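You operate a simulated robot arm through the tools that you are given. There is no shell and no other tool.

You are at the controls of a simulated robot arm. One attempt, no reset.

Task
Swap the cradled tube for tube 5, dust it and mark it white at 3.
Fine: old tube into notch 1 of the comb, unmarked; thick end to the stop; white cloth, back in its place; one mark; pen back in its well; leave the yellow pen and the other tubes.

Only the result counts: the job must be done as asked and must still hold three seconds after the hand-in. Knocking over, shifting, dropping, spilling or breaking anything else fails it. Flat cloth is picked up by pressing the open fingertips on it (5 to 10 N) and closing them slowly along it; thin cloth reads only 2 to 8 mm in the jaws.

Robot
A 7-joint arm with a two-finger parallel gripper, fixed in place. Base frame: the origin is on the floor under the middle of its stand, x ahead of it, y to its left, z up. Lengths are in mm, angles in rad, forces in N, time in s.
It reaches about 910 mm from its shoulder. Its first joint turns from -2.897 to 2.897 rad. Payload 3.43 kg.
Tool frame: the origin (TCP) lies between the finger pads and is the grasp point; the fingertips stand 30 mm ahead of it; z points along the fingers, y is the line along which they close. Largest opening 94 mm; finger width 28, thickness 10; the body of the gripper, 50 by 96 mm, starts 55 mm behind the TCP.
Orientation is told as [roll, pitch, yaw] about the base's x, y, z axes, in that order, counted from this pose: with the fingers straight down and closing along the base's y, the tool's x points along the base's -x, its y along +y and its z along -z.

Tools
- The arm moves only by the tool apply_moves. Its argument "steps" is text: rows parted by semicolons, each of 7 numbers parted by spaces: the shift along the tool's x, y, z in mm, then the turn, a rotation vector about the tool's x, y, z in rad, then the finger opening in mm, from 0 to 94. In form: x y z wx wy wz grip; .... A call has 1 to 20 rows; each row shifts and turns the commanded pose from where the row before left it, along the tool's axes as they then stand. A row lasts 0.2 s, in which the tool goes at most 50 mm and 0.15 rad; a call with a longer step from one row to the next is refused whole, and so is a gripper value outside its range. A pose out of reach is approached as far as the arm can. The call stops where the force on the tool passes 40 N (or 10 N more than at its start, if that is more) or the arm is blocked; 0.2 s more then pass. The fingers move at their own pace (about 45 mm/s each) and stop on an object; they squeeze with about 37 N. The grip force told is the motor's: it shows also when the fingers shut on nothing. Time passes only in rows, and 0.2 s behind the last, so rows that do not move let the fingers close. It gives the time, the measured TCP pose, the force on the tool (base axes), the opening and the grip force at its end, in the units of the frame above (readings bear some noise), with the torque about the TCP (base axes, N m) and any sound that the robot's microphone picked up.
- Cameras (640 x 400 px; columns grow to the right, rows downward): "scene" is fixed at [400.9, -499.1, 1561.3]; the picture's right is [0.94, -0.35, 0.00], its down [-0.34, -0.91, -0.23] and it looks along [0.08, 0.21, -0.97] (base axes); focal length 362 px, centre (320, 200). "wrist" rides on the gripper at [76, 14, -102] in the tool frame; the picture's right is [-0.18, 0.98, 0.00], its down [-0.75, -0.14, -0.64] and it looks along [-0.63, -0.12, 0.77] (tool axes); focal length 243 px, centre (320, 200). There is no depth. A picture from a camera that has moved, and an enlarged one, comes with that camera's place and axes in the base frame and with its lens.
- snapshot(camera): a new picture of that camera. The clock stands still meanwhile.
- slide_trunk(by): slides the trunk up (or, below 0, down) by that many mm; the arm rides with it, the base frame stays. It gives what a move gives, with no picture.
- zoom(camera, box): a new picture of the part [left, top, right, bottom] of that camera's present view, enlarged. The clock stands still meanwhile.
- hand_in(): hands the job in; it is judged then, once.

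Nothing tells you positions but the pictures and the camera data. Unless the task says otherwise, let go and move clear before handing in.

The tools are called after "Call:" as a command line: name --argument value ..., lists and objects as JSON in quotes. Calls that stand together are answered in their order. apply_moves: Moves the arm, as the interface text tells. Its arguments: {"type":"object","properties":{"steps":{"type":"string"}},"required":["steps"]} The other tools are called the same way: slide_trunk (by) moves the trunk up or down; snapshot (camera) takes a picture; zoom (camera, box) takes an enlarged picture of a part of a camera's view; hand_in () hands the job in.

At the start:

```text
clock: 0.0
eef_pos: [343.1, -326.7, 1190.9]
tool_rot: [0.001, -0.001, 0.0]
wrist_force: [-0.6, 0.5, 0.2]
ft_torque: [0.0, 0.0, -0.02]
grip_width: 93.8
grip_force: 0.1
trunk travel left (down, up): [-375.0, 235.0]
```

scene: 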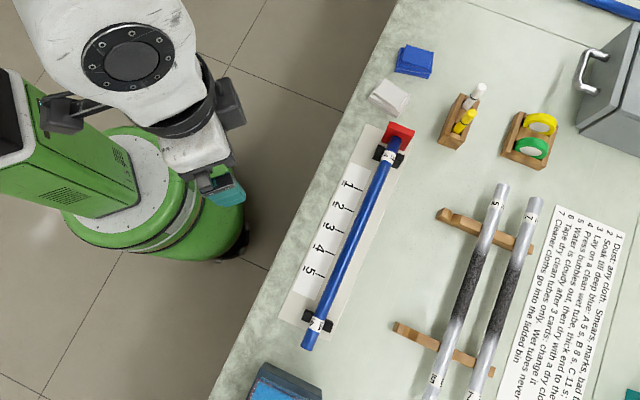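
wrist: 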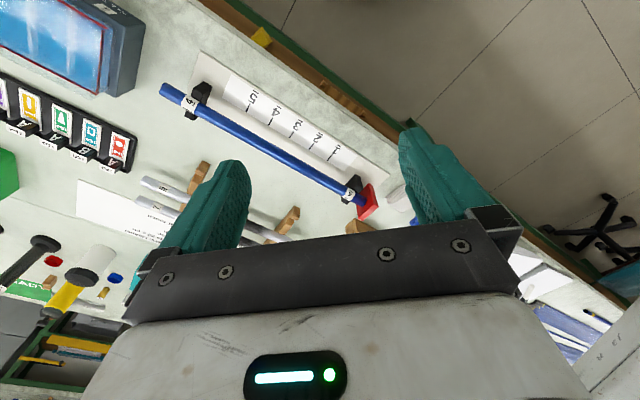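

I see a bench with a cradled blue tube beside a 1–5 scale, two more tubes on a rack, cloths, a pen block and a tape block. I'll zoom in to read the details before moving anything.

Call:
zoom --camera "scene" --box '[280, 30, 440, 130]'

Call:
zoom --camera "scene" --box '[260, 120, 440, 380]'

Call:
zoom --camera "scene" --box '[420, 60, 580, 190]'

Call:
zoom --camera "scene" --box '[380, 170, 560, 400]'

Call:
zoom --camera "scene" --box '[490, 200, 640, 400]'

Call:
snapshot --camera "wrist"

```text
4.00 times, centred on (360, 80) of scene
camera zoom: at [400.9, -499.1, 1561.3], right [0.94, -0.35, 0.0], down [-0.34, -0.91, -0.23], along [0.08, 0.21, -0.97], focal length 1447 px, centre (160, 680)
```

zoom: 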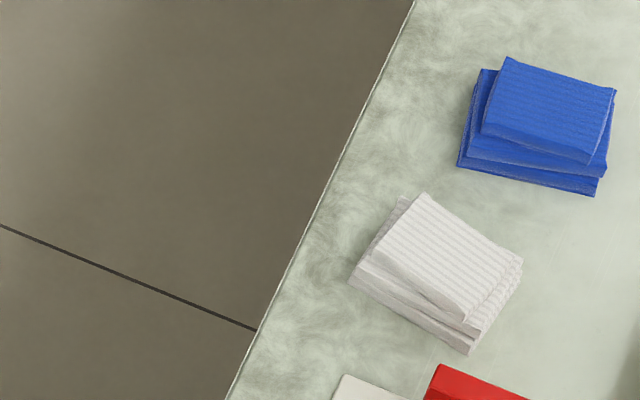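

```text
1.54 times, centred on (350, 250) of scene
camera zoom: at [400.9, -499.1, 1561.3], right [0.94, -0.35, 0.0], down [-0.34, -0.91, -0.23], along [0.08, 0.21, -0.97], focal length 556 px, centre (274, 123)
```

zoom: 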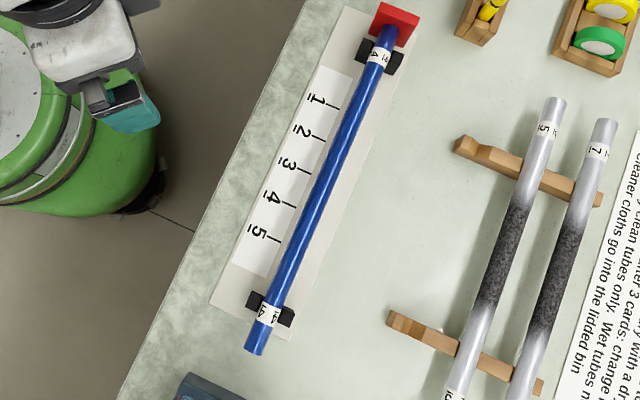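

```text
3.08 times, centred on (500, 125) of scene
camera zoom: at [400.9, -499.1, 1561.3], right [0.94, -0.35, 0.0], down [-0.34, -0.91, -0.23], along [0.08, 0.21, -0.97], focal length 1113 px, centre (-234, 431)
```

zoom: 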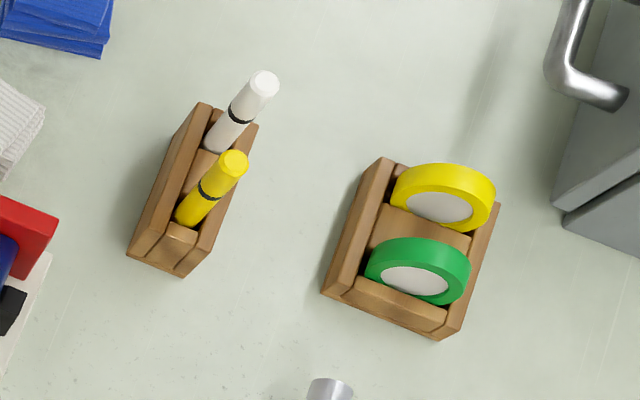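

```text
1.74 times, centred on (470, 285) of scene
camera zoom: at [400.9, -499.1, 1561.3], right [0.94, -0.35, 0.0], down [-0.34, -0.91, -0.23], along [0.08, 0.21, -0.97], focal length 629 px, centre (59, 52)
```

zoom: 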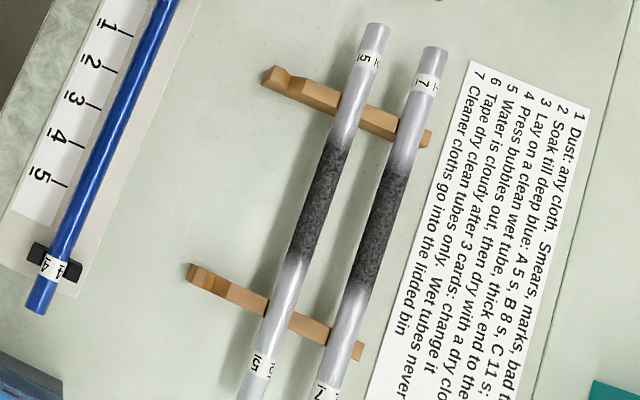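

```text
2.00 times, centred on (565, 300) of scene
camera zoom: at [400.9, -499.1, 1561.3], right [0.94, -0.35, 0.0], down [-0.34, -0.91, -0.23], along [0.08, 0.21, -0.97], focal length 724 px, centre (-170, 0)
```

zoom: 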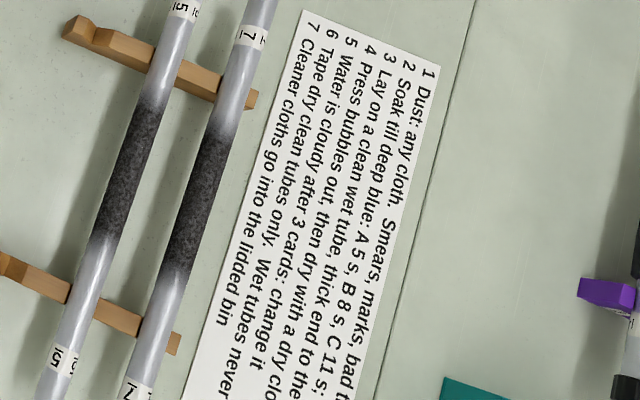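

```text
taken
camera wrist: at [266.2, -311.8, 1292.8], right [0.18, 0.98, 0.0], down [0.75, -0.14, 0.64], along [0.63, -0.12, -0.77], focal length 243 px, centre (320, 200)
```

wrist: 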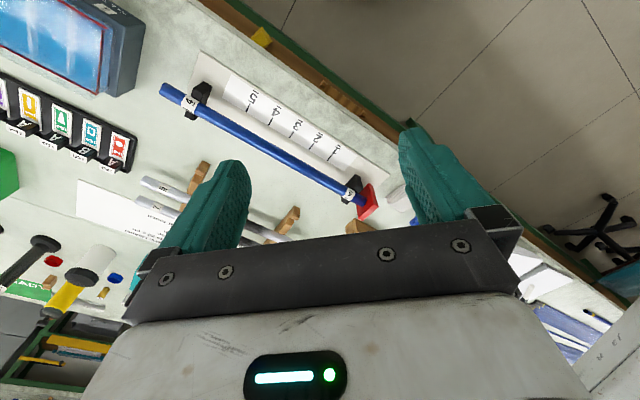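

The comb with tubes 5 and 7 is to the right, and the cradle runs diagonally, at about 45° in base axes. I'll move the hand over the bench at height to look closer.

Call:
apply_moves --steps "-30 -25 0 0 0 0 94; -30 -25 0 0 0 0 94; -30 -25 0 0 0 0 94; -30 -25 0 0 0 0 94; -30 -25 0 0 0 0 94"

Call:
snapshot --camera "wrist"

Call:
snapshot --camera "scene"

```text
clock: 1.2
eef_pos: [492.3, -452.5, 1190.9]
tool_rot: [0.0, 0.0, -0.001]
wrist_force: [-0.1, 0.4, -0.5]
ft_torque: [-0.02, -0.01, 0.03]
grip_width: 94.2
grip_force: 0.1
trunk travel left (down, up): [-375.0, 235.0]
```

```text
taken
camera wrist: at [416.2, -438.1, 1292.9], right [0.18, 0.98, 0.0], down [0.75, -0.14, 0.64], along [0.63, -0.12, -0.77], focal length 243 px, centre (320, 200)
```

wrist: 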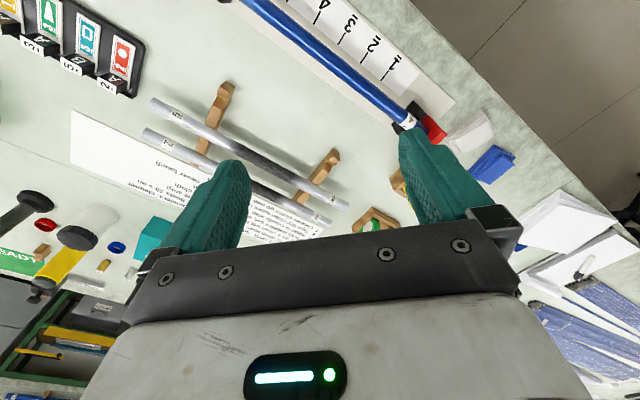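

```text
taken
```

scene: 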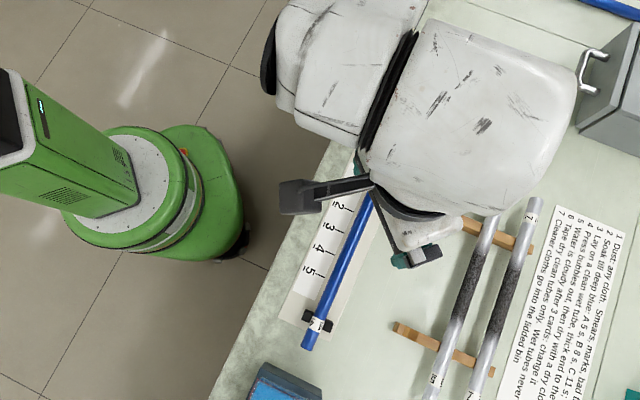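

The wrist view shows the comb well from here. I'll zoom into the parts of it that matter.

Call:
zoom --camera "wrist" --box '[120, 60, 380, 240]'

Call:
zoom --camera "wrist" --box '[240, 0, 480, 150]'

Call:
zoom --camera "wrist" --box '[0, 0, 160, 110]'

Call:
zoom --camera "wrist" --box '[340, 90, 540, 250]'

Call:
zoom --camera "scene" --box '[380, 280, 500, 400]'

```text
2.22 times, centred on (250, 150) of wrist
camera zoom: at [416.2, -438.1, 1292.9], right [0.18, 0.98, 0.0], down [0.75, -0.14, 0.64], along [0.63, -0.12, -0.77], focal length 539 px, centre (476, 311)
```

zoom: 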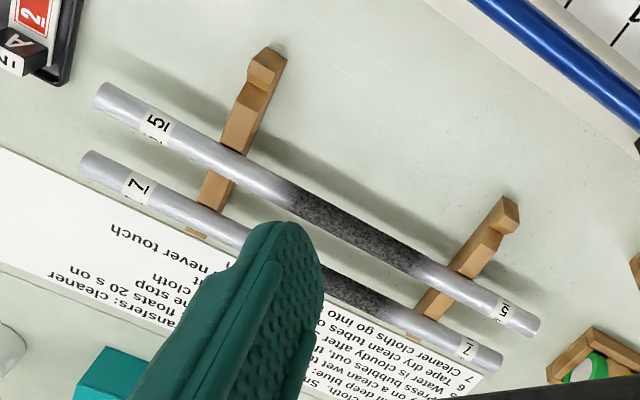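

```text
2.67 times, centred on (360, 75) of wrist
camera zoom: at [416.2, -438.1, 1292.9], right [0.18, 0.98, 0.0], down [0.75, -0.14, 0.64], along [0.63, -0.12, -0.77], focal length 647 px, centre (213, 533)
```

zoom: 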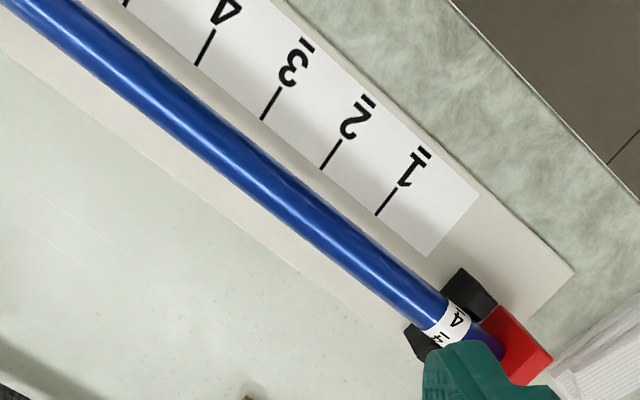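

```text
3.64 times, centred on (80, 55) of wrist
camera zoom: at [416.2, -438.1, 1292.9], right [0.18, 0.98, 0.0], down [0.75, -0.14, 0.64], along [0.63, -0.12, -0.77], focal length 882 px, centre (1193, 727)
```

zoom: 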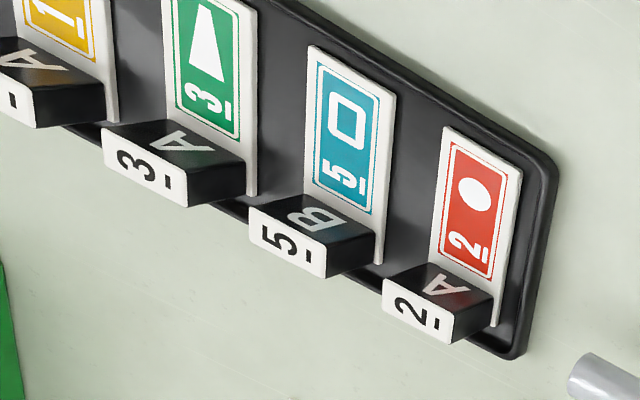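

```text
2.50 times, centred on (440, 170) of wrist
camera zoom: at [416.2, -438.1, 1292.9], right [0.18, 0.98, 0.0], down [0.75, -0.14, 0.64], along [0.63, -0.12, -0.77], focal length 606 px, centre (20, 275)
```

zoom: 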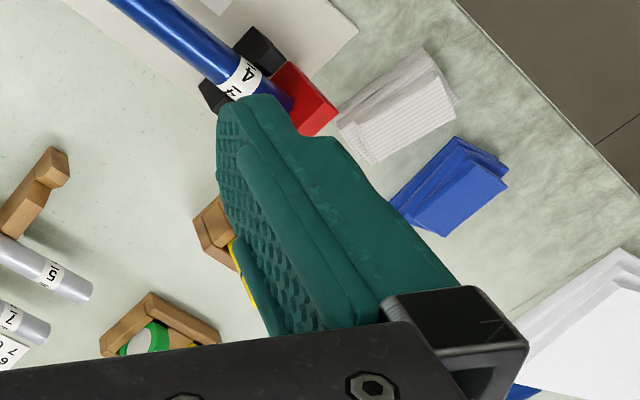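

```text
3.33 times, centred on (440, 340) of scene
camera zoom: at [400.9, -499.1, 1561.3], right [0.94, -0.35, 0.0], down [-0.34, -0.91, -0.23], along [0.08, 0.21, -0.97], focal length 1206 px, centre (-80, -267)
```

zoom: 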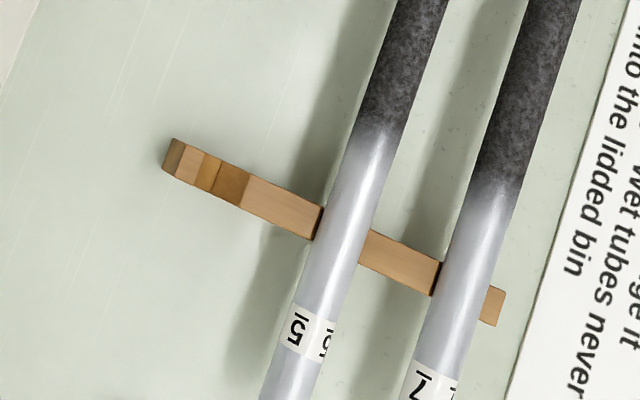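

Tubes 5 and 7 sit in notches 2 and 3, and notch 1, nearest the cradle, is empty. Next I need to find tube 5's thick end, so I'll zoom in on both ends.

Call:
zoom --camera "scene" --box '[470, 170, 560, 230]'

Call:
zoom --camera "scene" --box '[410, 340, 500, 400]'

Call:
zoom --camera "wrist" --box '[130, 80, 220, 150]'

Call:
zoom --camera "wrist" --box '[280, 140, 370, 230]'

Call:
zoom --camera "scene" --box '[280, 290, 360, 360]'

```text
6.67 times, centred on (515, 200) of scene
camera zoom: at [400.9, -499.1, 1561.3], right [0.94, -0.35, 0.0], down [-0.34, -0.91, -0.23], along [0.08, 0.21, -0.97], focal length 2412 px, centre (-980, 200)
```

zoom: 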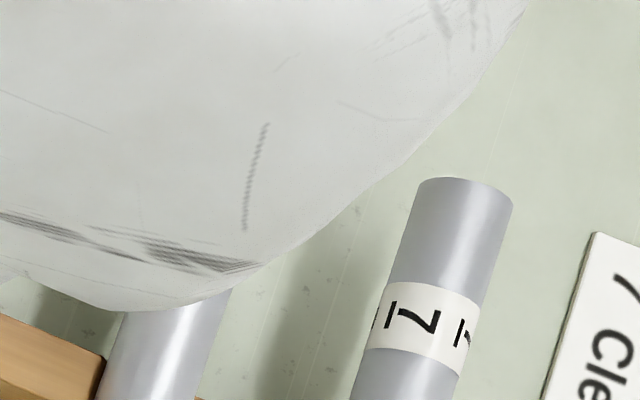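

```text
6.67 times, centred on (455, 370) of scene
camera zoom: at [400.9, -499.1, 1561.3], right [0.94, -0.35, 0.0], down [-0.34, -0.91, -0.23], along [0.08, 0.21, -0.97], focal length 2412 px, centre (-580, -933)
```

zoom: 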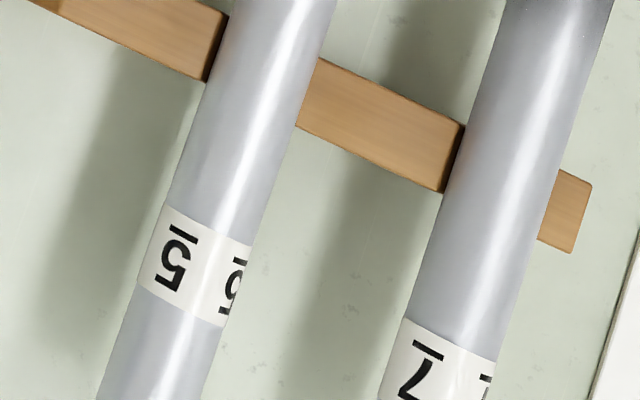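

```text
5.71 times, centred on (175, 115) of wrist
camera zoom: at [416.2, -438.1, 1292.9], right [0.18, 0.98, 0.0], down [0.75, -0.14, 0.64], along [0.63, -0.12, -0.77], focal length 1386 px, centre (1149, 686)
```

zoom: 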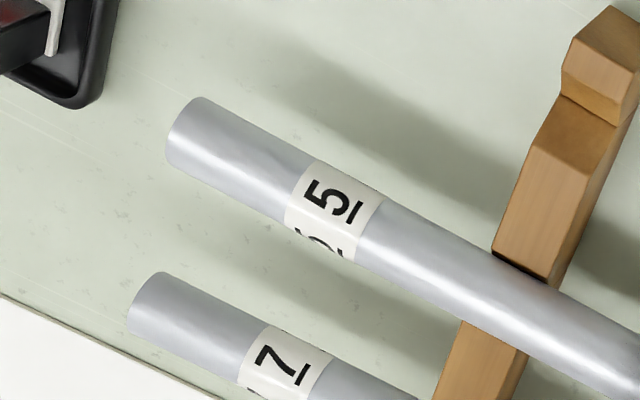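

```text
4.44 times, centred on (325, 185) of wrist
camera zoom: at [416.2, -438.1, 1292.9], right [0.18, 0.98, 0.0], down [0.75, -0.14, 0.64], along [0.63, -0.12, -0.77], focal length 1078 px, centre (298, 267)
```

zoom: 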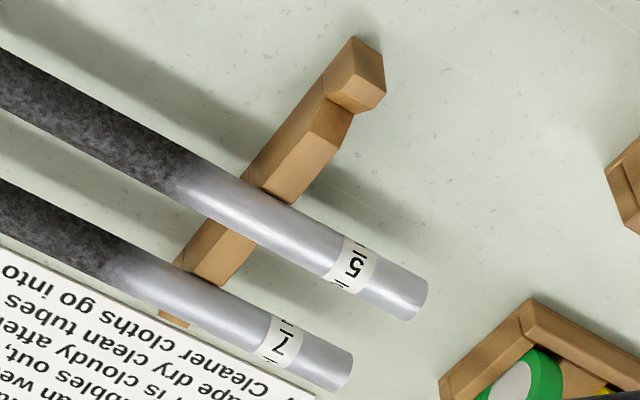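

```text
5.71 times, centred on (320, 325) of scene
camera zoom: at [400.9, -499.1, 1561.3], right [0.94, -0.35, 0.0], down [-0.34, -0.91, -0.23], along [0.08, 0.21, -0.97], focal length 2067 px, centre (320, -514)
```

zoom: 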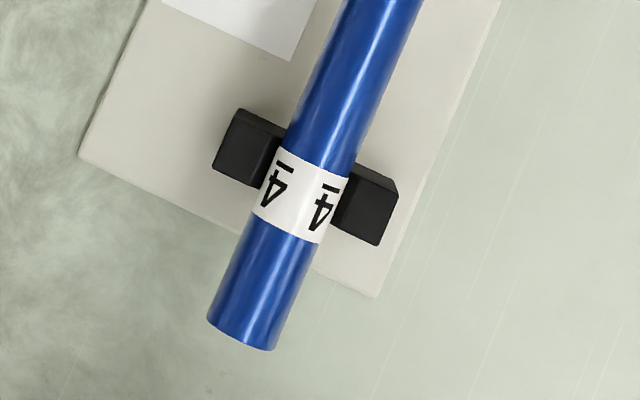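

Tubes look about 25–30 mm thick, so I need close-ups. I'll turn the hand about +45° so it lines up with the tubes, and hover above the lower end of tube 5.

Call:
apply_moves --steps "-13.5 -28.5 20 0 0 0 94; -13.5 -28.5 20 0 0 0 94; -13.5 -28.5 20 0 0 0 94; -13.5 -28.5 20 0 0 0 94; -13.5 -28.5 20 0 0 0 94; -13.5 -28.5 20 0 0 0 94; -13.5 -28.5 20 0 0 0 94; -13.5 -28.5 20 0 0 0 94; 0 0 0 0 0 -0.131 94; 0 0 0 0 0 -0.131 94; 0 0 0 0 0 -0.131 94; 0 0 0 0 0 -0.131 94; 0 0 0 0 0 -0.131 94; 0 0 0 0 0 -0.131 94"

Call:
snapshot --camera "wrist"

Call:
snapshot --camera "scene"

```text
clock: 4.2
eef_pos: [592.5, -660.7, 1042.3]
tool_rot: [-0.003, -0.001, 0.789]
wrist_force: [0.1, -0.2, 0.1]
ft_torque: [0.02, 0.0, -0.02]
grip_width: 94.0
grip_force: 0.1
out of reach, approached as far as the arm can: row 8
trunk travel left (down, up): [-375.0, 235.0]
```

```text
taken
camera wrist: at [528.7, -704.0, 1145.4], right [-0.57, 0.82, 0.0], down [0.63, 0.44, 0.64], along [0.53, 0.36, -0.77], focal length 243 px, centre (320, 200)
```

wrist: 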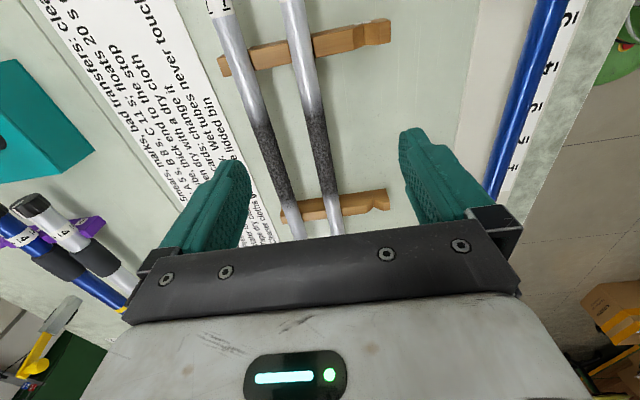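

```text
taken
```

scene: 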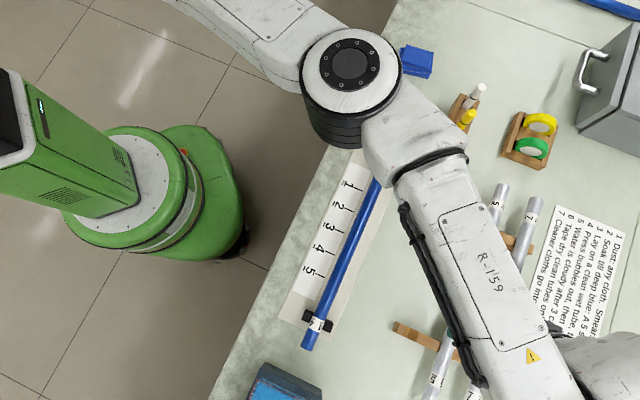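

The reach limit showed up at about 890 mm out, so the trunk height will matter. I'll take close zooms from here to calibrate.

Call:
zoom --camera "wrist" --box '[200, 0, 400, 120]'

Call:
zoom --camera "wrist" --box '[230, 120, 420, 240]'

Call:
zoom --camera "wrist" --box '[440, 0, 640, 200]'

Call:
zoom --camera "scene" --box '[270, 160, 430, 360]'

```text
3.20 times, centred on (300, 60) of wrist
camera zoom: at [528.7, -704.0, 1145.4], right [-0.57, 0.82, 0.0], down [0.63, 0.44, 0.64], along [0.53, 0.36, -0.77], focal length 776 px, centre (384, 648)
```

zoom: 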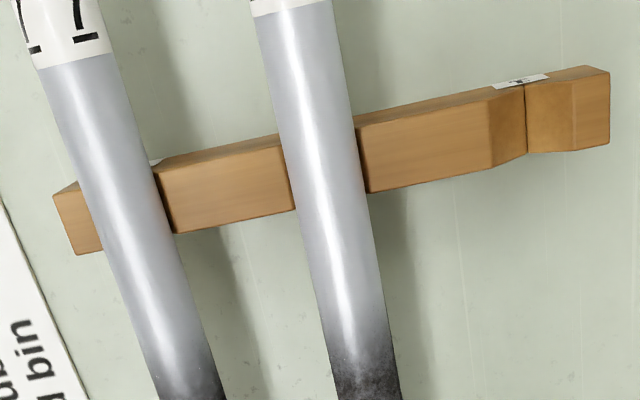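

```text
3.33 times, centred on (325, 180) of wrist
camera zoom: at [528.7, -704.0, 1145.4], right [-0.57, 0.82, 0.0], down [0.63, 0.44, 0.64], along [0.53, 0.36, -0.77], focal length 809 px, centre (303, 267)
```

zoom: 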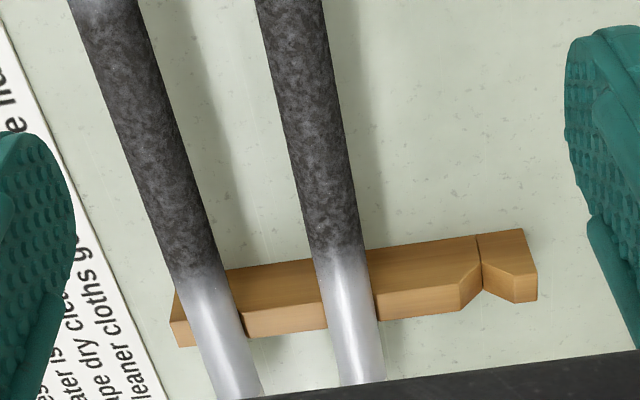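

```text
2.00 times, centred on (540, 100) of wrist
camera zoom: at [528.7, -704.0, 1145.4], right [-0.57, 0.82, 0.0], down [0.63, 0.44, 0.64], along [0.53, 0.36, -0.77], focal length 485 px, centre (-120, 400)
```

zoom: 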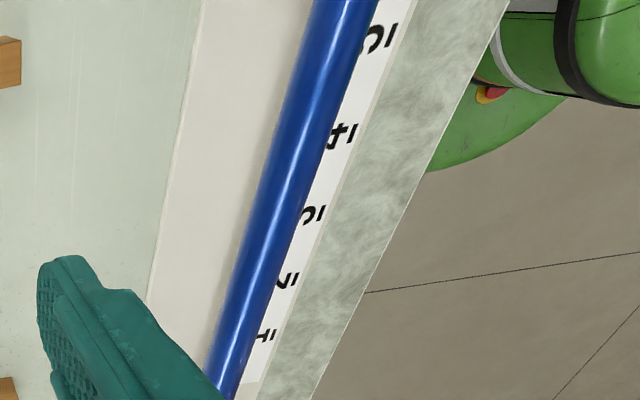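

```text
2.00 times, centred on (350, 260) of scene
camera zoom: at [400.9, -499.1, 1561.3], right [0.94, -0.35, 0.0], down [-0.34, -0.91, -0.23], along [0.08, 0.21, -0.97], focal length 724 px, centre (260, 80)
```

zoom: 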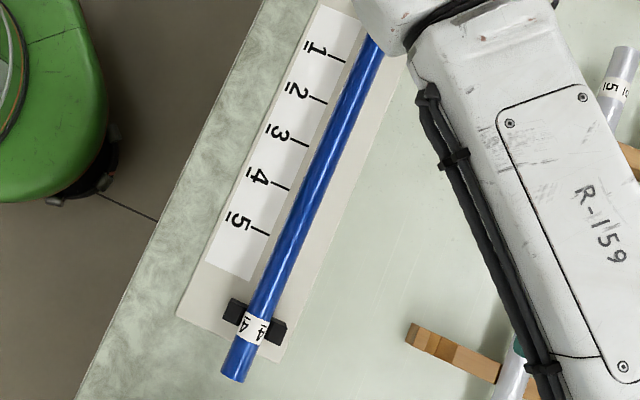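

There is a small number label on the rail's outer face by the empty notch, so I'll read it.

Call:
zoom --camera "wrist" --box '[345, 10, 395, 42]'

Call:
zoom --camera "wrist" --box '[235, 40, 275, 66]'

Call:
zoom --camera "wrist" --box '[360, 180, 400, 215]'

```text
12.50 times, centred on (370, 26) of wrist
camera zoom: at [528.7, -704.0, 1145.4], right [-0.57, 0.82, 0.0], down [0.63, 0.44, 0.64], along [0.53, 0.36, -0.77], focal length 3033 px, centre (-305, 2375)
```

zoom: 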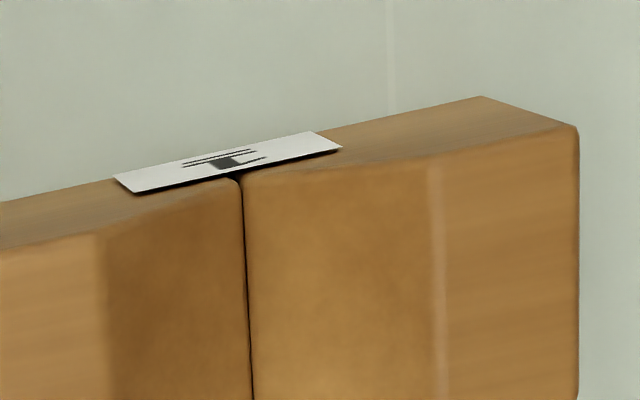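

```text
15.38 times, centred on (255, 53) of wrist
camera zoom: at [528.7, -704.0, 1145.4], right [-0.57, 0.82, 0.0], down [0.63, 0.44, 0.64], along [0.53, 0.36, -0.77], focal length 3733 px, centre (1320, 2462)
```

zoom: 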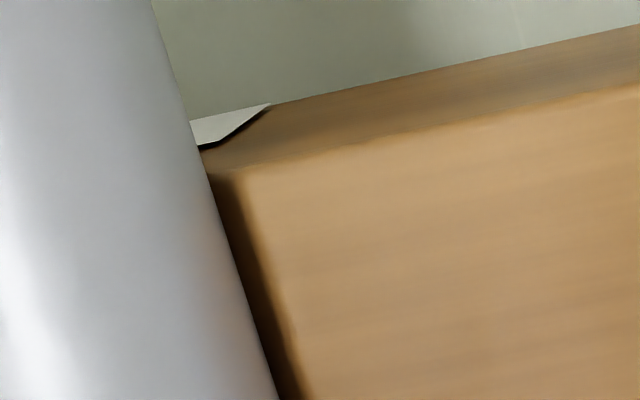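

```text
11.43 times, centred on (380, 198) of wrist
camera zoom: at [528.7, -704.0, 1145.4], right [-0.57, 0.82, 0.0], down [0.63, 0.44, 0.64], along [0.53, 0.36, -0.77], focal length 2773 px, centre (-366, 229)
```

zoom: 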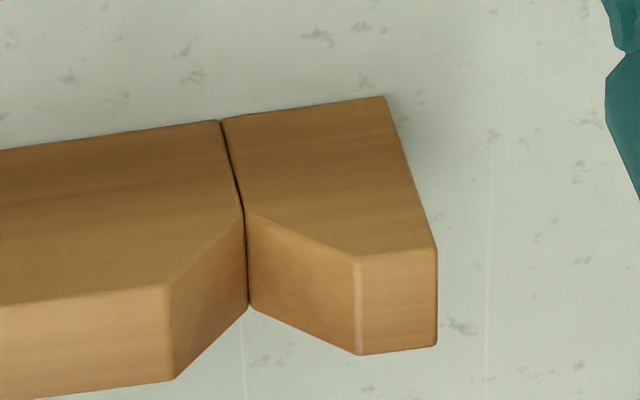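

Notch 1 is confirmed as the empty one nearest the cradle. I'll back off and rise a little, then lower the trunk to gain reach over the comb.

Call:
apply_moves --steps "0 21 -25 0 0 0 94; 0 21 -25 0 0 0 94; 0 21 -25 0 0 0 94; 0 21 -25 0 0 0 94"

Call:
slide_trunk --by -150

Call:
snapshot --camera "wrist"

Call:
snapshot --camera "scene"

```text
clock: 5.2
eef_pos: [532.2, -600.4, 1144.1]
tool_rot: [-0.002, 0.001, 0.789]
wrist_force: [-0.3, -0.4, 0.1]
ft_torque: [-0.01, 0.03, 0.0]
grip_width: 93.9
grip_force: 0.0
trunk travel left (down, up): [-375.0, 235.0]
```

```text
clock: 7.0
eef_pos: [531.7, -600.2, 993.0]
tool_rot: [0.001, -0.002, 0.786]
wrist_force: [0.1, 0.3, -0.2]
ft_torque: [0.02, -0.02, -0.06]
grip_width: 93.7
grip_force: 0.1
trunk travel left (down, up): [-225.0, 385.0]
```

```text
taken
camera wrist: at [467.7, -643.8, 1095.9], right [-0.57, 0.82, 0.0], down [0.63, 0.43, 0.64], along [0.53, 0.36, -0.77], focal length 243 px, centre (320, 200)
```

wrist: 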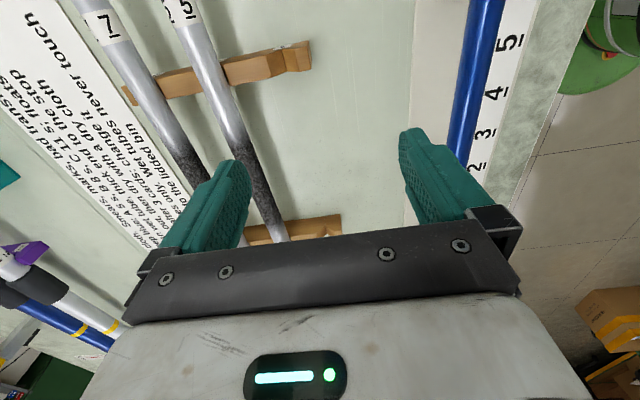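

```text
taken
```

scene: 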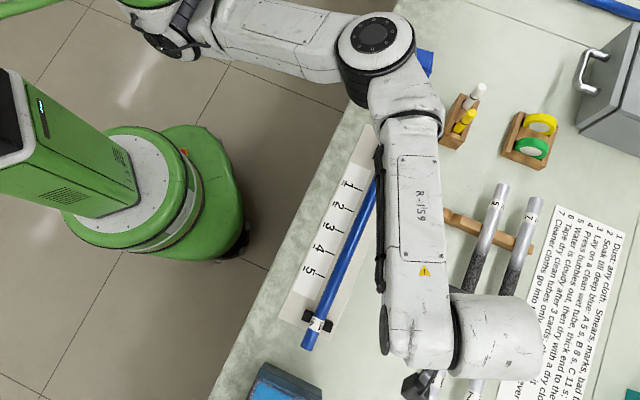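

Good view with both rails visible. I'll zoom on the rail tips to triangulate before going lower.

Call:
zoom --camera "wrist" --box '[110, 0, 330, 120]'

Call:
zoom --camera "wrist" --box '[230, 160, 350, 245]'

Call:
zoom --camera "wrist" --box '[400, 0, 600, 200]'

```text
2.91 times, centred on (220, 60) of wrist
camera zoom: at [467.7, -643.8, 1095.9], right [-0.57, 0.82, 0.0], down [0.63, 0.43, 0.64], along [0.53, 0.36, -0.77], focal length 706 px, centre (611, 607)
```

zoom: 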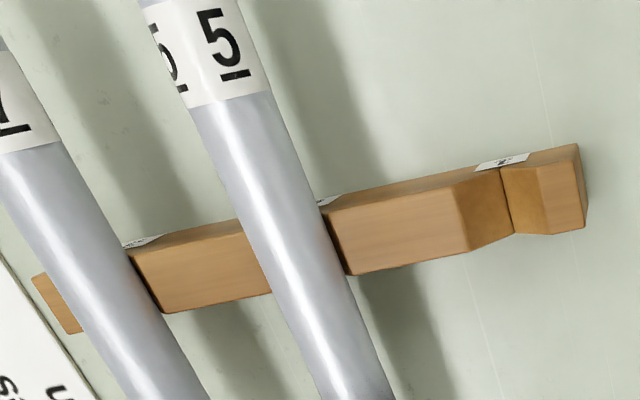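

```text
4.71 times, centred on (290, 202) of wrist
camera zoom: at [467.7, -643.8, 1095.9], right [-0.57, 0.82, 0.0], down [0.63, 0.43, 0.64], along [0.53, 0.36, -0.77], focal length 1142 px, centre (461, 188)
```

zoom: 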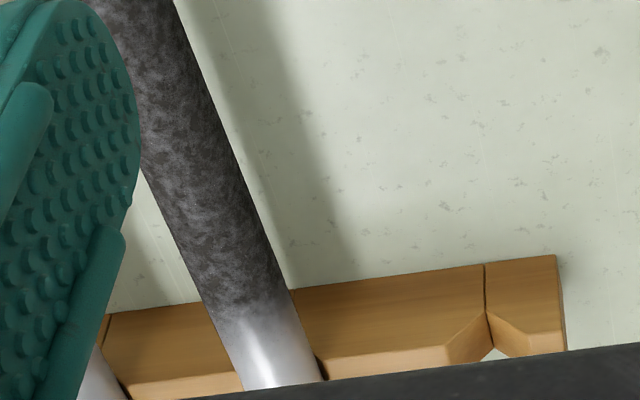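

```text
2.00 times, centred on (500, 100) of wrist
camera zoom: at [467.7, -643.8, 1095.9], right [-0.57, 0.82, 0.0], down [0.63, 0.43, 0.64], along [0.53, 0.36, -0.77], focal length 485 px, centre (-40, 400)
```

zoom: 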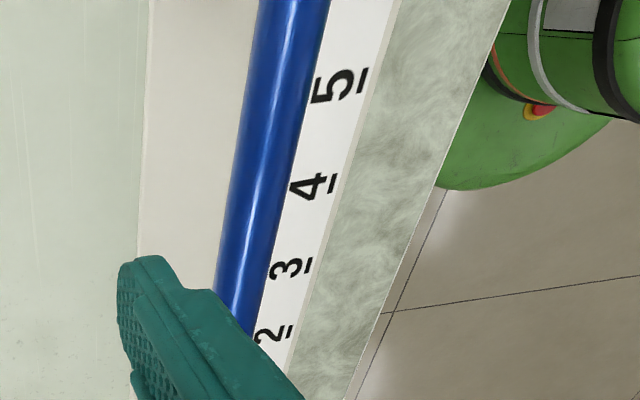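

Triangulation gives the notch-1 V-bottoms at about (521,−652) and (698,−474), z≈821. The axis is at 45.2° and the notch pitch is about 64 mm. Next I'll probe the outward reach limit at this trunk height.

Call:
apply_moves --steps "0 -20 0 0 0 0 94; 0 -20 0 0 0 0 94; 0 -20 0 0 0 0 94; 0 -20 0 0 0 0 94; 0 -20 0 0 0 0 94; 0 -20 0 0 0 0 94"

Call:
snapshot --camera "wrist"

```text
clock: 8.3
eef_pos: [594.6, -645.3, 991.0]
tool_rot: [-0.002, -0.001, 0.789]
wrist_force: [0.3, -0.1, -0.6]
ft_torque: [-0.03, -0.03, 0.01]
grip_width: 93.9
grip_force: 0.1
out of reach, approached as far as the arm can: row 4, 5, 6
trunk travel left (down, up): [-225.0, 385.0]
```

```text
taken
camera wrist: at [529.9, -689.0, 1094.1], right [-0.57, 0.82, 0.0], down [0.63, 0.43, 0.64], along [0.53, 0.36, -0.77], focal length 243 px, centre (320, 200)
```

wrist: 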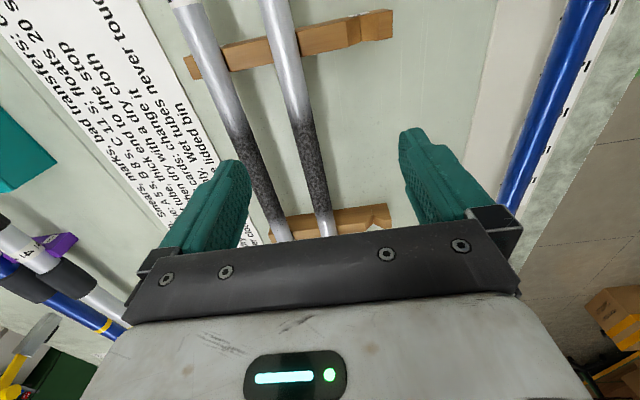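

The maximum straight-down reach is about 888 mm and tube 5's axis is at 893 mm, so I'll need a small outward tilt for it. Now I'll check tube 5's end diameters.

Call:
zoom --camera "scene" --box '[460, 175, 550, 245]'

Call:
zoom --camera "wrist" --box '[230, 0, 410, 110]'

Call:
zoom --camera "wrist" --box '[240, 110, 400, 240]'

Call:
zoom --camera "scene" --box '[370, 70, 470, 180]'

```text
5.71 times, centred on (505, 210) of scene
camera zoom: at [400.9, -499.1, 1561.3], right [0.94, -0.35, 0.0], down [-0.34, -0.91, -0.23], along [0.08, 0.21, -0.97], focal length 2067 px, centre (-737, 143)
```

zoom: 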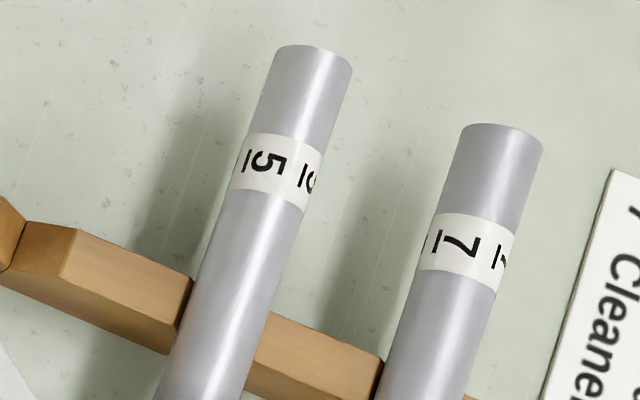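

```text
3.56 times, centred on (320, 55) of wrist
camera zoom: at [529.9, -689.0, 1094.1], right [-0.57, 0.82, 0.0], down [0.63, 0.43, 0.64], along [0.53, 0.36, -0.77], focal length 863 px, centre (320, 716)
```

zoom: 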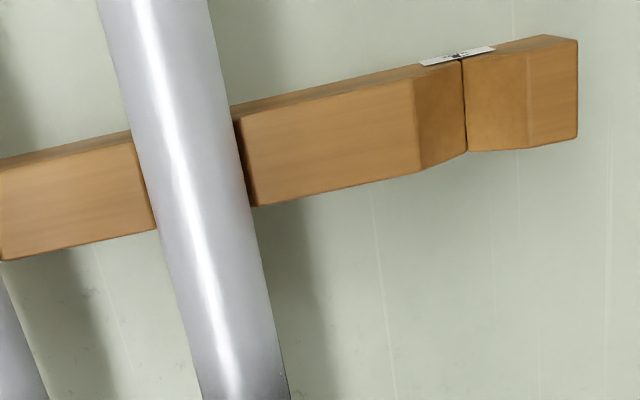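

```text
3.08 times, centred on (320, 175) of wrist
camera zoom: at [529.9, -689.0, 1094.1], right [-0.57, 0.82, 0.0], down [0.63, 0.43, 0.64], along [0.53, 0.36, -0.77], focal length 746 px, centre (320, 277)
```

zoom: 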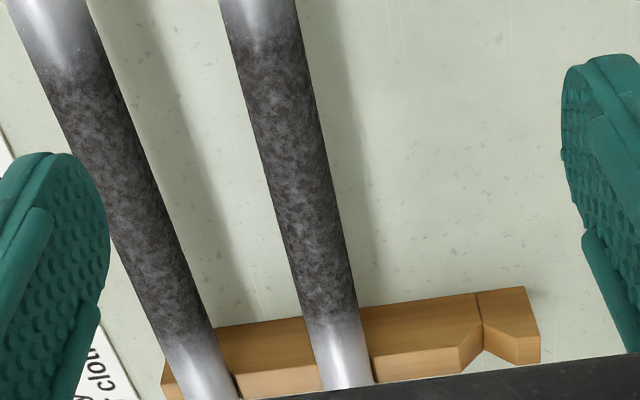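

```text
3.64 times, centred on (420, 125) of scene
camera zoom: at [400.9, -499.1, 1561.3], right [0.94, -0.35, 0.0], down [-0.34, -0.91, -0.23], along [0.08, 0.21, -0.97], focal length 1316 px, centre (-44, 473)
```

zoom: 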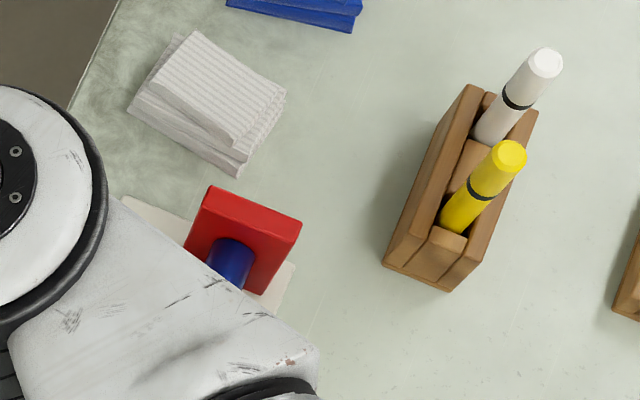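

Tube 5's upper end (+x,+y) measures about 29–30 mm and the lower about 25 mm, so the thick end already faces the stop side. Now I'll look over the cradle.

Call:
apply_moves --steps "-11.3 26.8 0 0 0 0 94; -11.3 26.8 0 0 0 0 94; -11.3 26.8 0 0 0 0 94; -11.3 26.8 0 0 0 0 94; -11.3 26.8 0 0 0 0 94; -11.3 26.8 0 0 0 0 94; -11.3 26.8 0 0 0 0 94; -11.3 26.8 0 0 0 0 94"

Call:
snapshot --camera "wrist"

Call:
snapshot --camera "scene"

```text
clock: 10.2
eef_pos: [504.2, -430.4, 991.3]
tool_rot: [0.0, 0.001, 0.787]
wrist_force: [0.4, 0.5, -0.6]
ft_torque: [0.01, -0.02, 0.0]
grip_width: 93.9
grip_force: 0.0
trunk travel left (down, up): [-225.0, 385.0]
```

```text
taken
camera wrist: at [440.0, -473.8, 1094.3], right [-0.57, 0.82, 0.0], down [0.63, 0.43, 0.64], along [0.53, 0.36, -0.77], focal length 243 px, centre (320, 200)
```

wrist: 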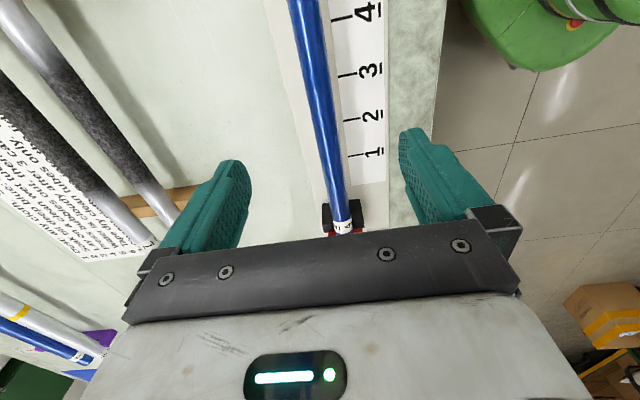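

```text
taken
```

scene: 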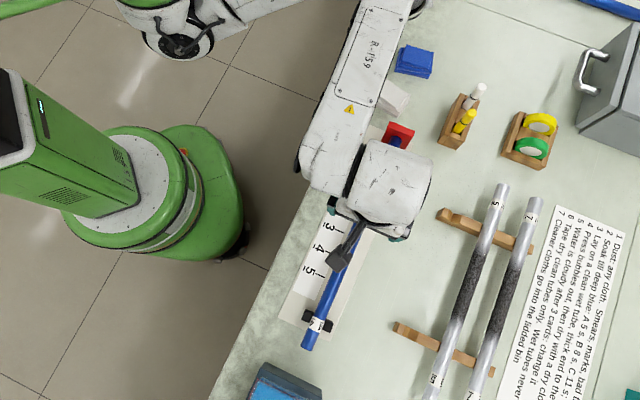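

The cradle is between the fingers. I'll zoom in for measurements.

Call:
zoom --camera "wrist" --box '[250, 0, 430, 120]'

Call:
zoom --camera "wrist" --box '[280, 120, 410, 245]'

Call:
zoom --camera "wrist" --box '[310, 185, 380, 240]'

```text
3.33 times, centred on (340, 60) of wrist
camera zoom: at [440.0, -473.8, 1094.3], right [-0.57, 0.82, 0.0], down [0.63, 0.43, 0.64], along [0.53, 0.36, -0.77], focal length 809 px, centre (253, 667)
```

zoom: 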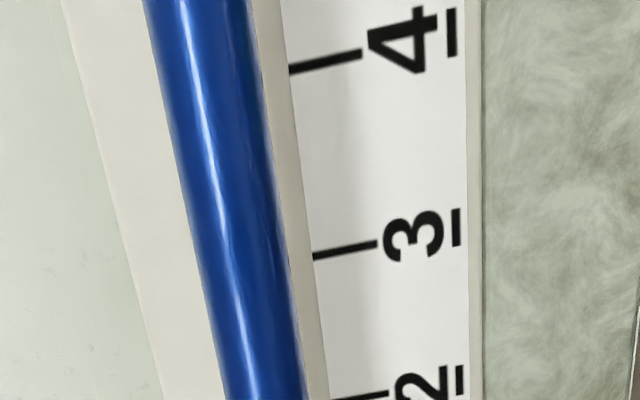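

```text
3.20 times, centred on (345, 182) of wrist
camera zoom: at [440.0, -473.8, 1094.3], right [-0.57, 0.82, 0.0], down [0.63, 0.43, 0.64], along [0.53, 0.36, -0.77], focal length 776 px, centre (240, 256)
```

zoom: 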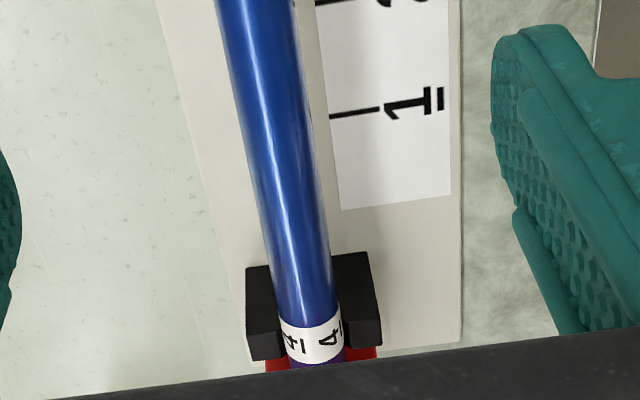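

```text
7.27 times, centred on (345, 212) of wrist
camera zoom: at [440.0, -473.8, 1094.3], right [-0.57, 0.82, 0.0], down [0.63, 0.43, 0.64], along [0.53, 0.36, -0.77], focal length 1764 px, centre (138, 109)
```

zoom: 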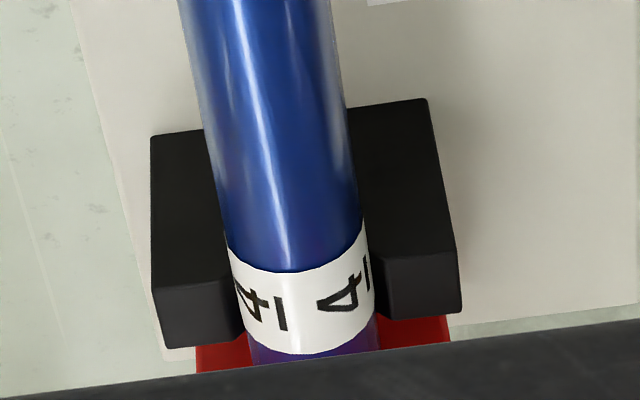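

Now a second view, shifted toward the lower end of the cradle, for triangulation.

Call:
apply_moves --steps "30 0 0 0 0 0 94; 30 0 0 0 0 0 94; 30 0 0 0 0 0 94; 30 0 0 0 0 0 94"

Call:
snapshot --camera "wrist"

Call:
zoom --camera "wrist" --box '[250, 0, 430, 120]'

Call:
zoom --camera "wrist" --box '[280, 120, 410, 245]'

```text
clock: 11.2
eef_pos: [419.1, -516.4, 990.4]
tool_rot: [0.0, 0.0, 0.786]
wrist_force: [0.0, 0.2, 0.2]
ft_torque: [0.0, 0.0, 0.0]
grip_width: 94.0
grip_force: 0.0
trunk travel left (down, up): [-225.0, 385.0]
```

```text
taken
camera wrist: at [355.1, -561.3, 1092.7], right [-0.57, 0.82, 0.0], down [0.63, 0.43, 0.64], along [0.53, 0.36, -0.77], focal length 243 px, centre (320, 200)
```

wrist: 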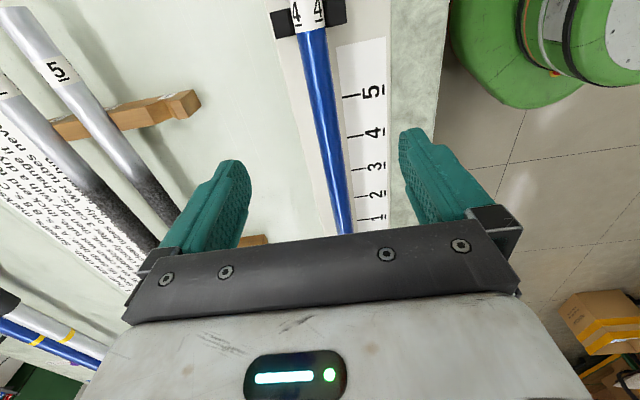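

```text
3.33 times, centred on (340, 60) of wrist
camera zoom: at [355.1, -561.3, 1092.7], right [-0.57, 0.82, 0.0], down [0.63, 0.43, 0.64], along [0.53, 0.36, -0.77], focal length 809 px, centre (253, 667)
```

zoom: 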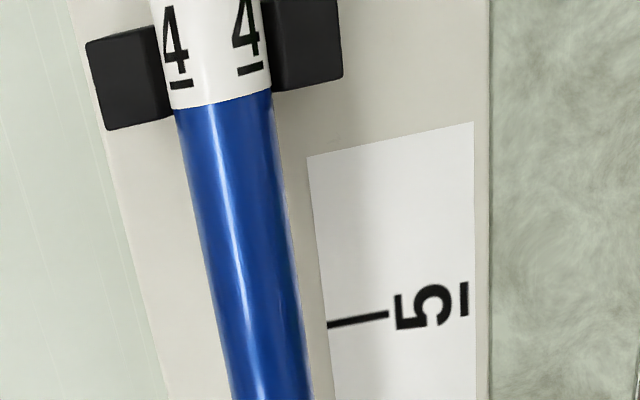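

```text
3.20 times, centred on (345, 182) of wrist
camera zoom: at [355.1, -561.3, 1092.7], right [-0.57, 0.82, 0.0], down [0.63, 0.43, 0.64], along [0.53, 0.36, -0.77], focal length 776 px, centre (240, 256)
```

zoom: 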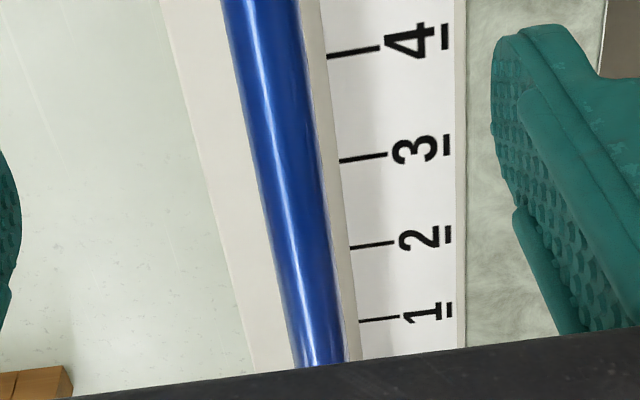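

Calibrated: the scale card is at z≈802. The cradled tube's axis is at q≈660 (outward coordinate), z≈855, and the comb tubes' axis is at z≈839 with tube 5 at q≈900. I'll move over the middle of the old tube and descend with the fingers open.

Call:
apply_moves --steps "-30 0.3 0 0 0 0 94; -30 0.3 0 0 0 0 94; -30 0.4 0 0 0 0 94; -30 0.4 0 0 0 0 94; 0 0 30 0 0 0 94; 0 0 30 0 0 0 94; 0 0 25 0 0 0 94; 0 0 20 0 0 0 94"

Call:
snapshot --camera "wrist"

```text
clock: 12.9
eef_pos: [504.9, -431.1, 886.3]
tool_rot: [0.001, -0.002, 0.788]
wrist_force: [0.2, 0.2, -0.1]
ft_torque: [0.01, -0.04, 0.0]
grip_width: 93.8
grip_force: 0.1
trunk travel left (down, up): [-225.0, 385.0]
```

```text
taken
camera wrist: at [440.7, -475.0, 988.7], right [-0.57, 0.82, 0.0], down [0.63, 0.43, 0.64], along [0.53, 0.36, -0.77], focal length 243 px, centre (320, 200)
```

wrist: 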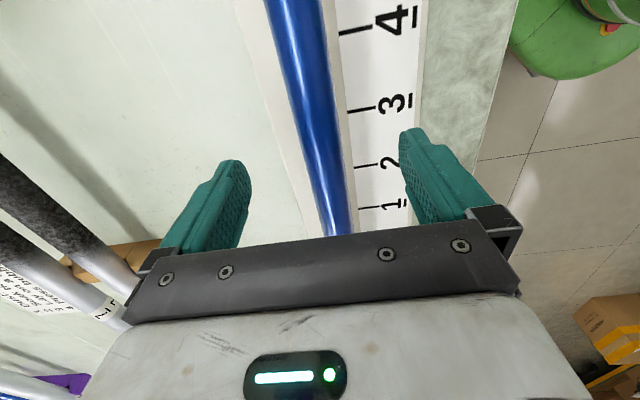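

The tube sits between the fingers. I'll zoom to check the centring.

Call:
zoom --camera "wrist" --box '[220, 60, 420, 220]'

```text
2.50 times, centred on (320, 140) of wrist
camera zoom: at [440.7, -475.0, 988.7], right [-0.57, 0.82, 0.0], down [0.63, 0.43, 0.64], along [0.53, 0.36, -0.77], focal length 606 px, centre (320, 350)
```

zoom: 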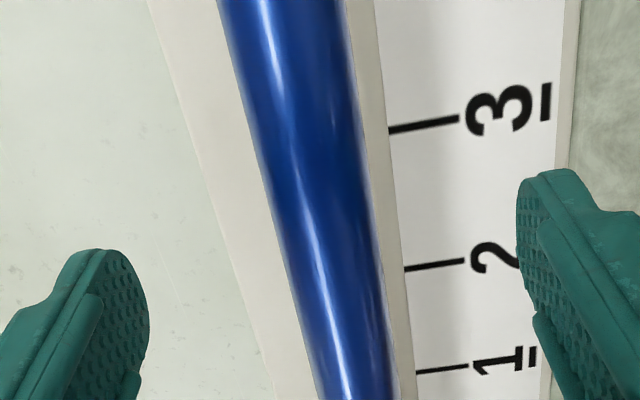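

The tube is about 2 mm to the tool +y side. I'll correct, descend to its axis, and close gently.

Call:
apply_moves --steps "0 2.2 15 0 0 0 94; 0 0 15 0 0 0 94; 0 0 0 0 0 0 60; 0 0 0 0 0 0 40; 0 0 0 0 0 0 20; 0 0 0 0 0 0 15; 0 0 0 0 0 0 15; 0 0 0 0 0 0 15; 0 0 0 0 0 0 15"

```text
clock: 14.9
eef_pos: [504.2, -429.4, 857.8]
tool_rot: [0.001, 0.0, 0.788]
wrist_force: [3.1, -2.4, 2.2]
ft_torque: [-0.01, 0.03, -0.07]
grip_width: 28.0
grip_force: 36.7
trunk travel left (down, up): [-225.0, 385.0]
```

Gripped at 28.0 mm. I'll lift a little and read the weight and torque.

Call:
apply_moves --steps "0 0 -4 0 0 0 15; 0 0 -6 0 0 0 15; 0 0 -10 0 0 0 15; 0 0 -10 0 0 0 15; 0 0 0 0 0 0 15; 0 0 0 0 0 0 15"

Call:
snapshot --camera "wrist"

Call:
snapshot --camera "scene"

```text
clock: 16.4
eef_pos: [504.1, -427.4, 887.1]
tool_rot: [0.0, 0.001, 0.786]
wrist_force: [-0.3, 0.3, -0.7]
ft_torque: [0.0, 0.0, 0.03]
grip_width: 28.2
grip_force: 36.8
trunk travel left (down, up): [-225.0, 385.0]
```

```text
taken
camera wrist: at [440.3, -470.7, 989.4], right [-0.57, 0.82, 0.0], down [0.63, 0.43, 0.64], along [0.53, 0.36, -0.77], focal length 243 px, centre (320, 200)
```

wrist: 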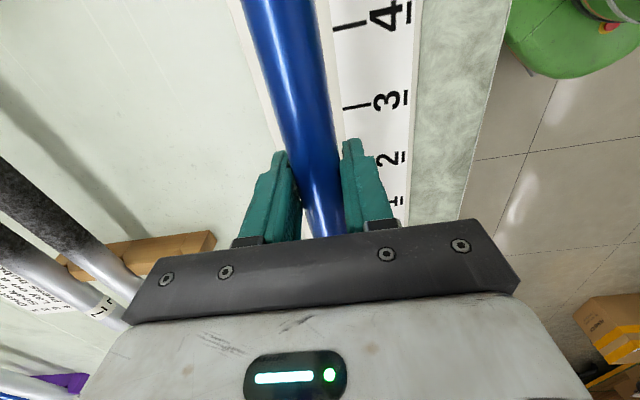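

```text
taken
```

scene: 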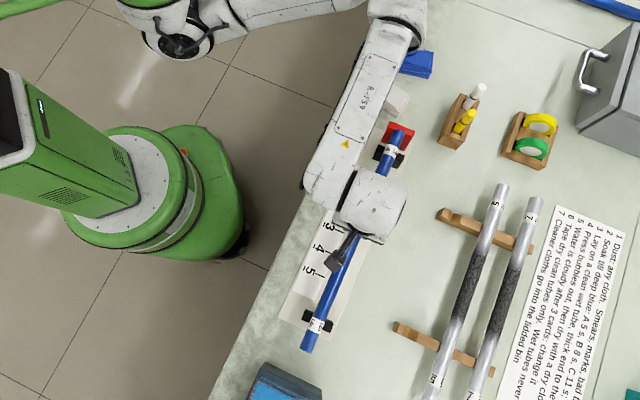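

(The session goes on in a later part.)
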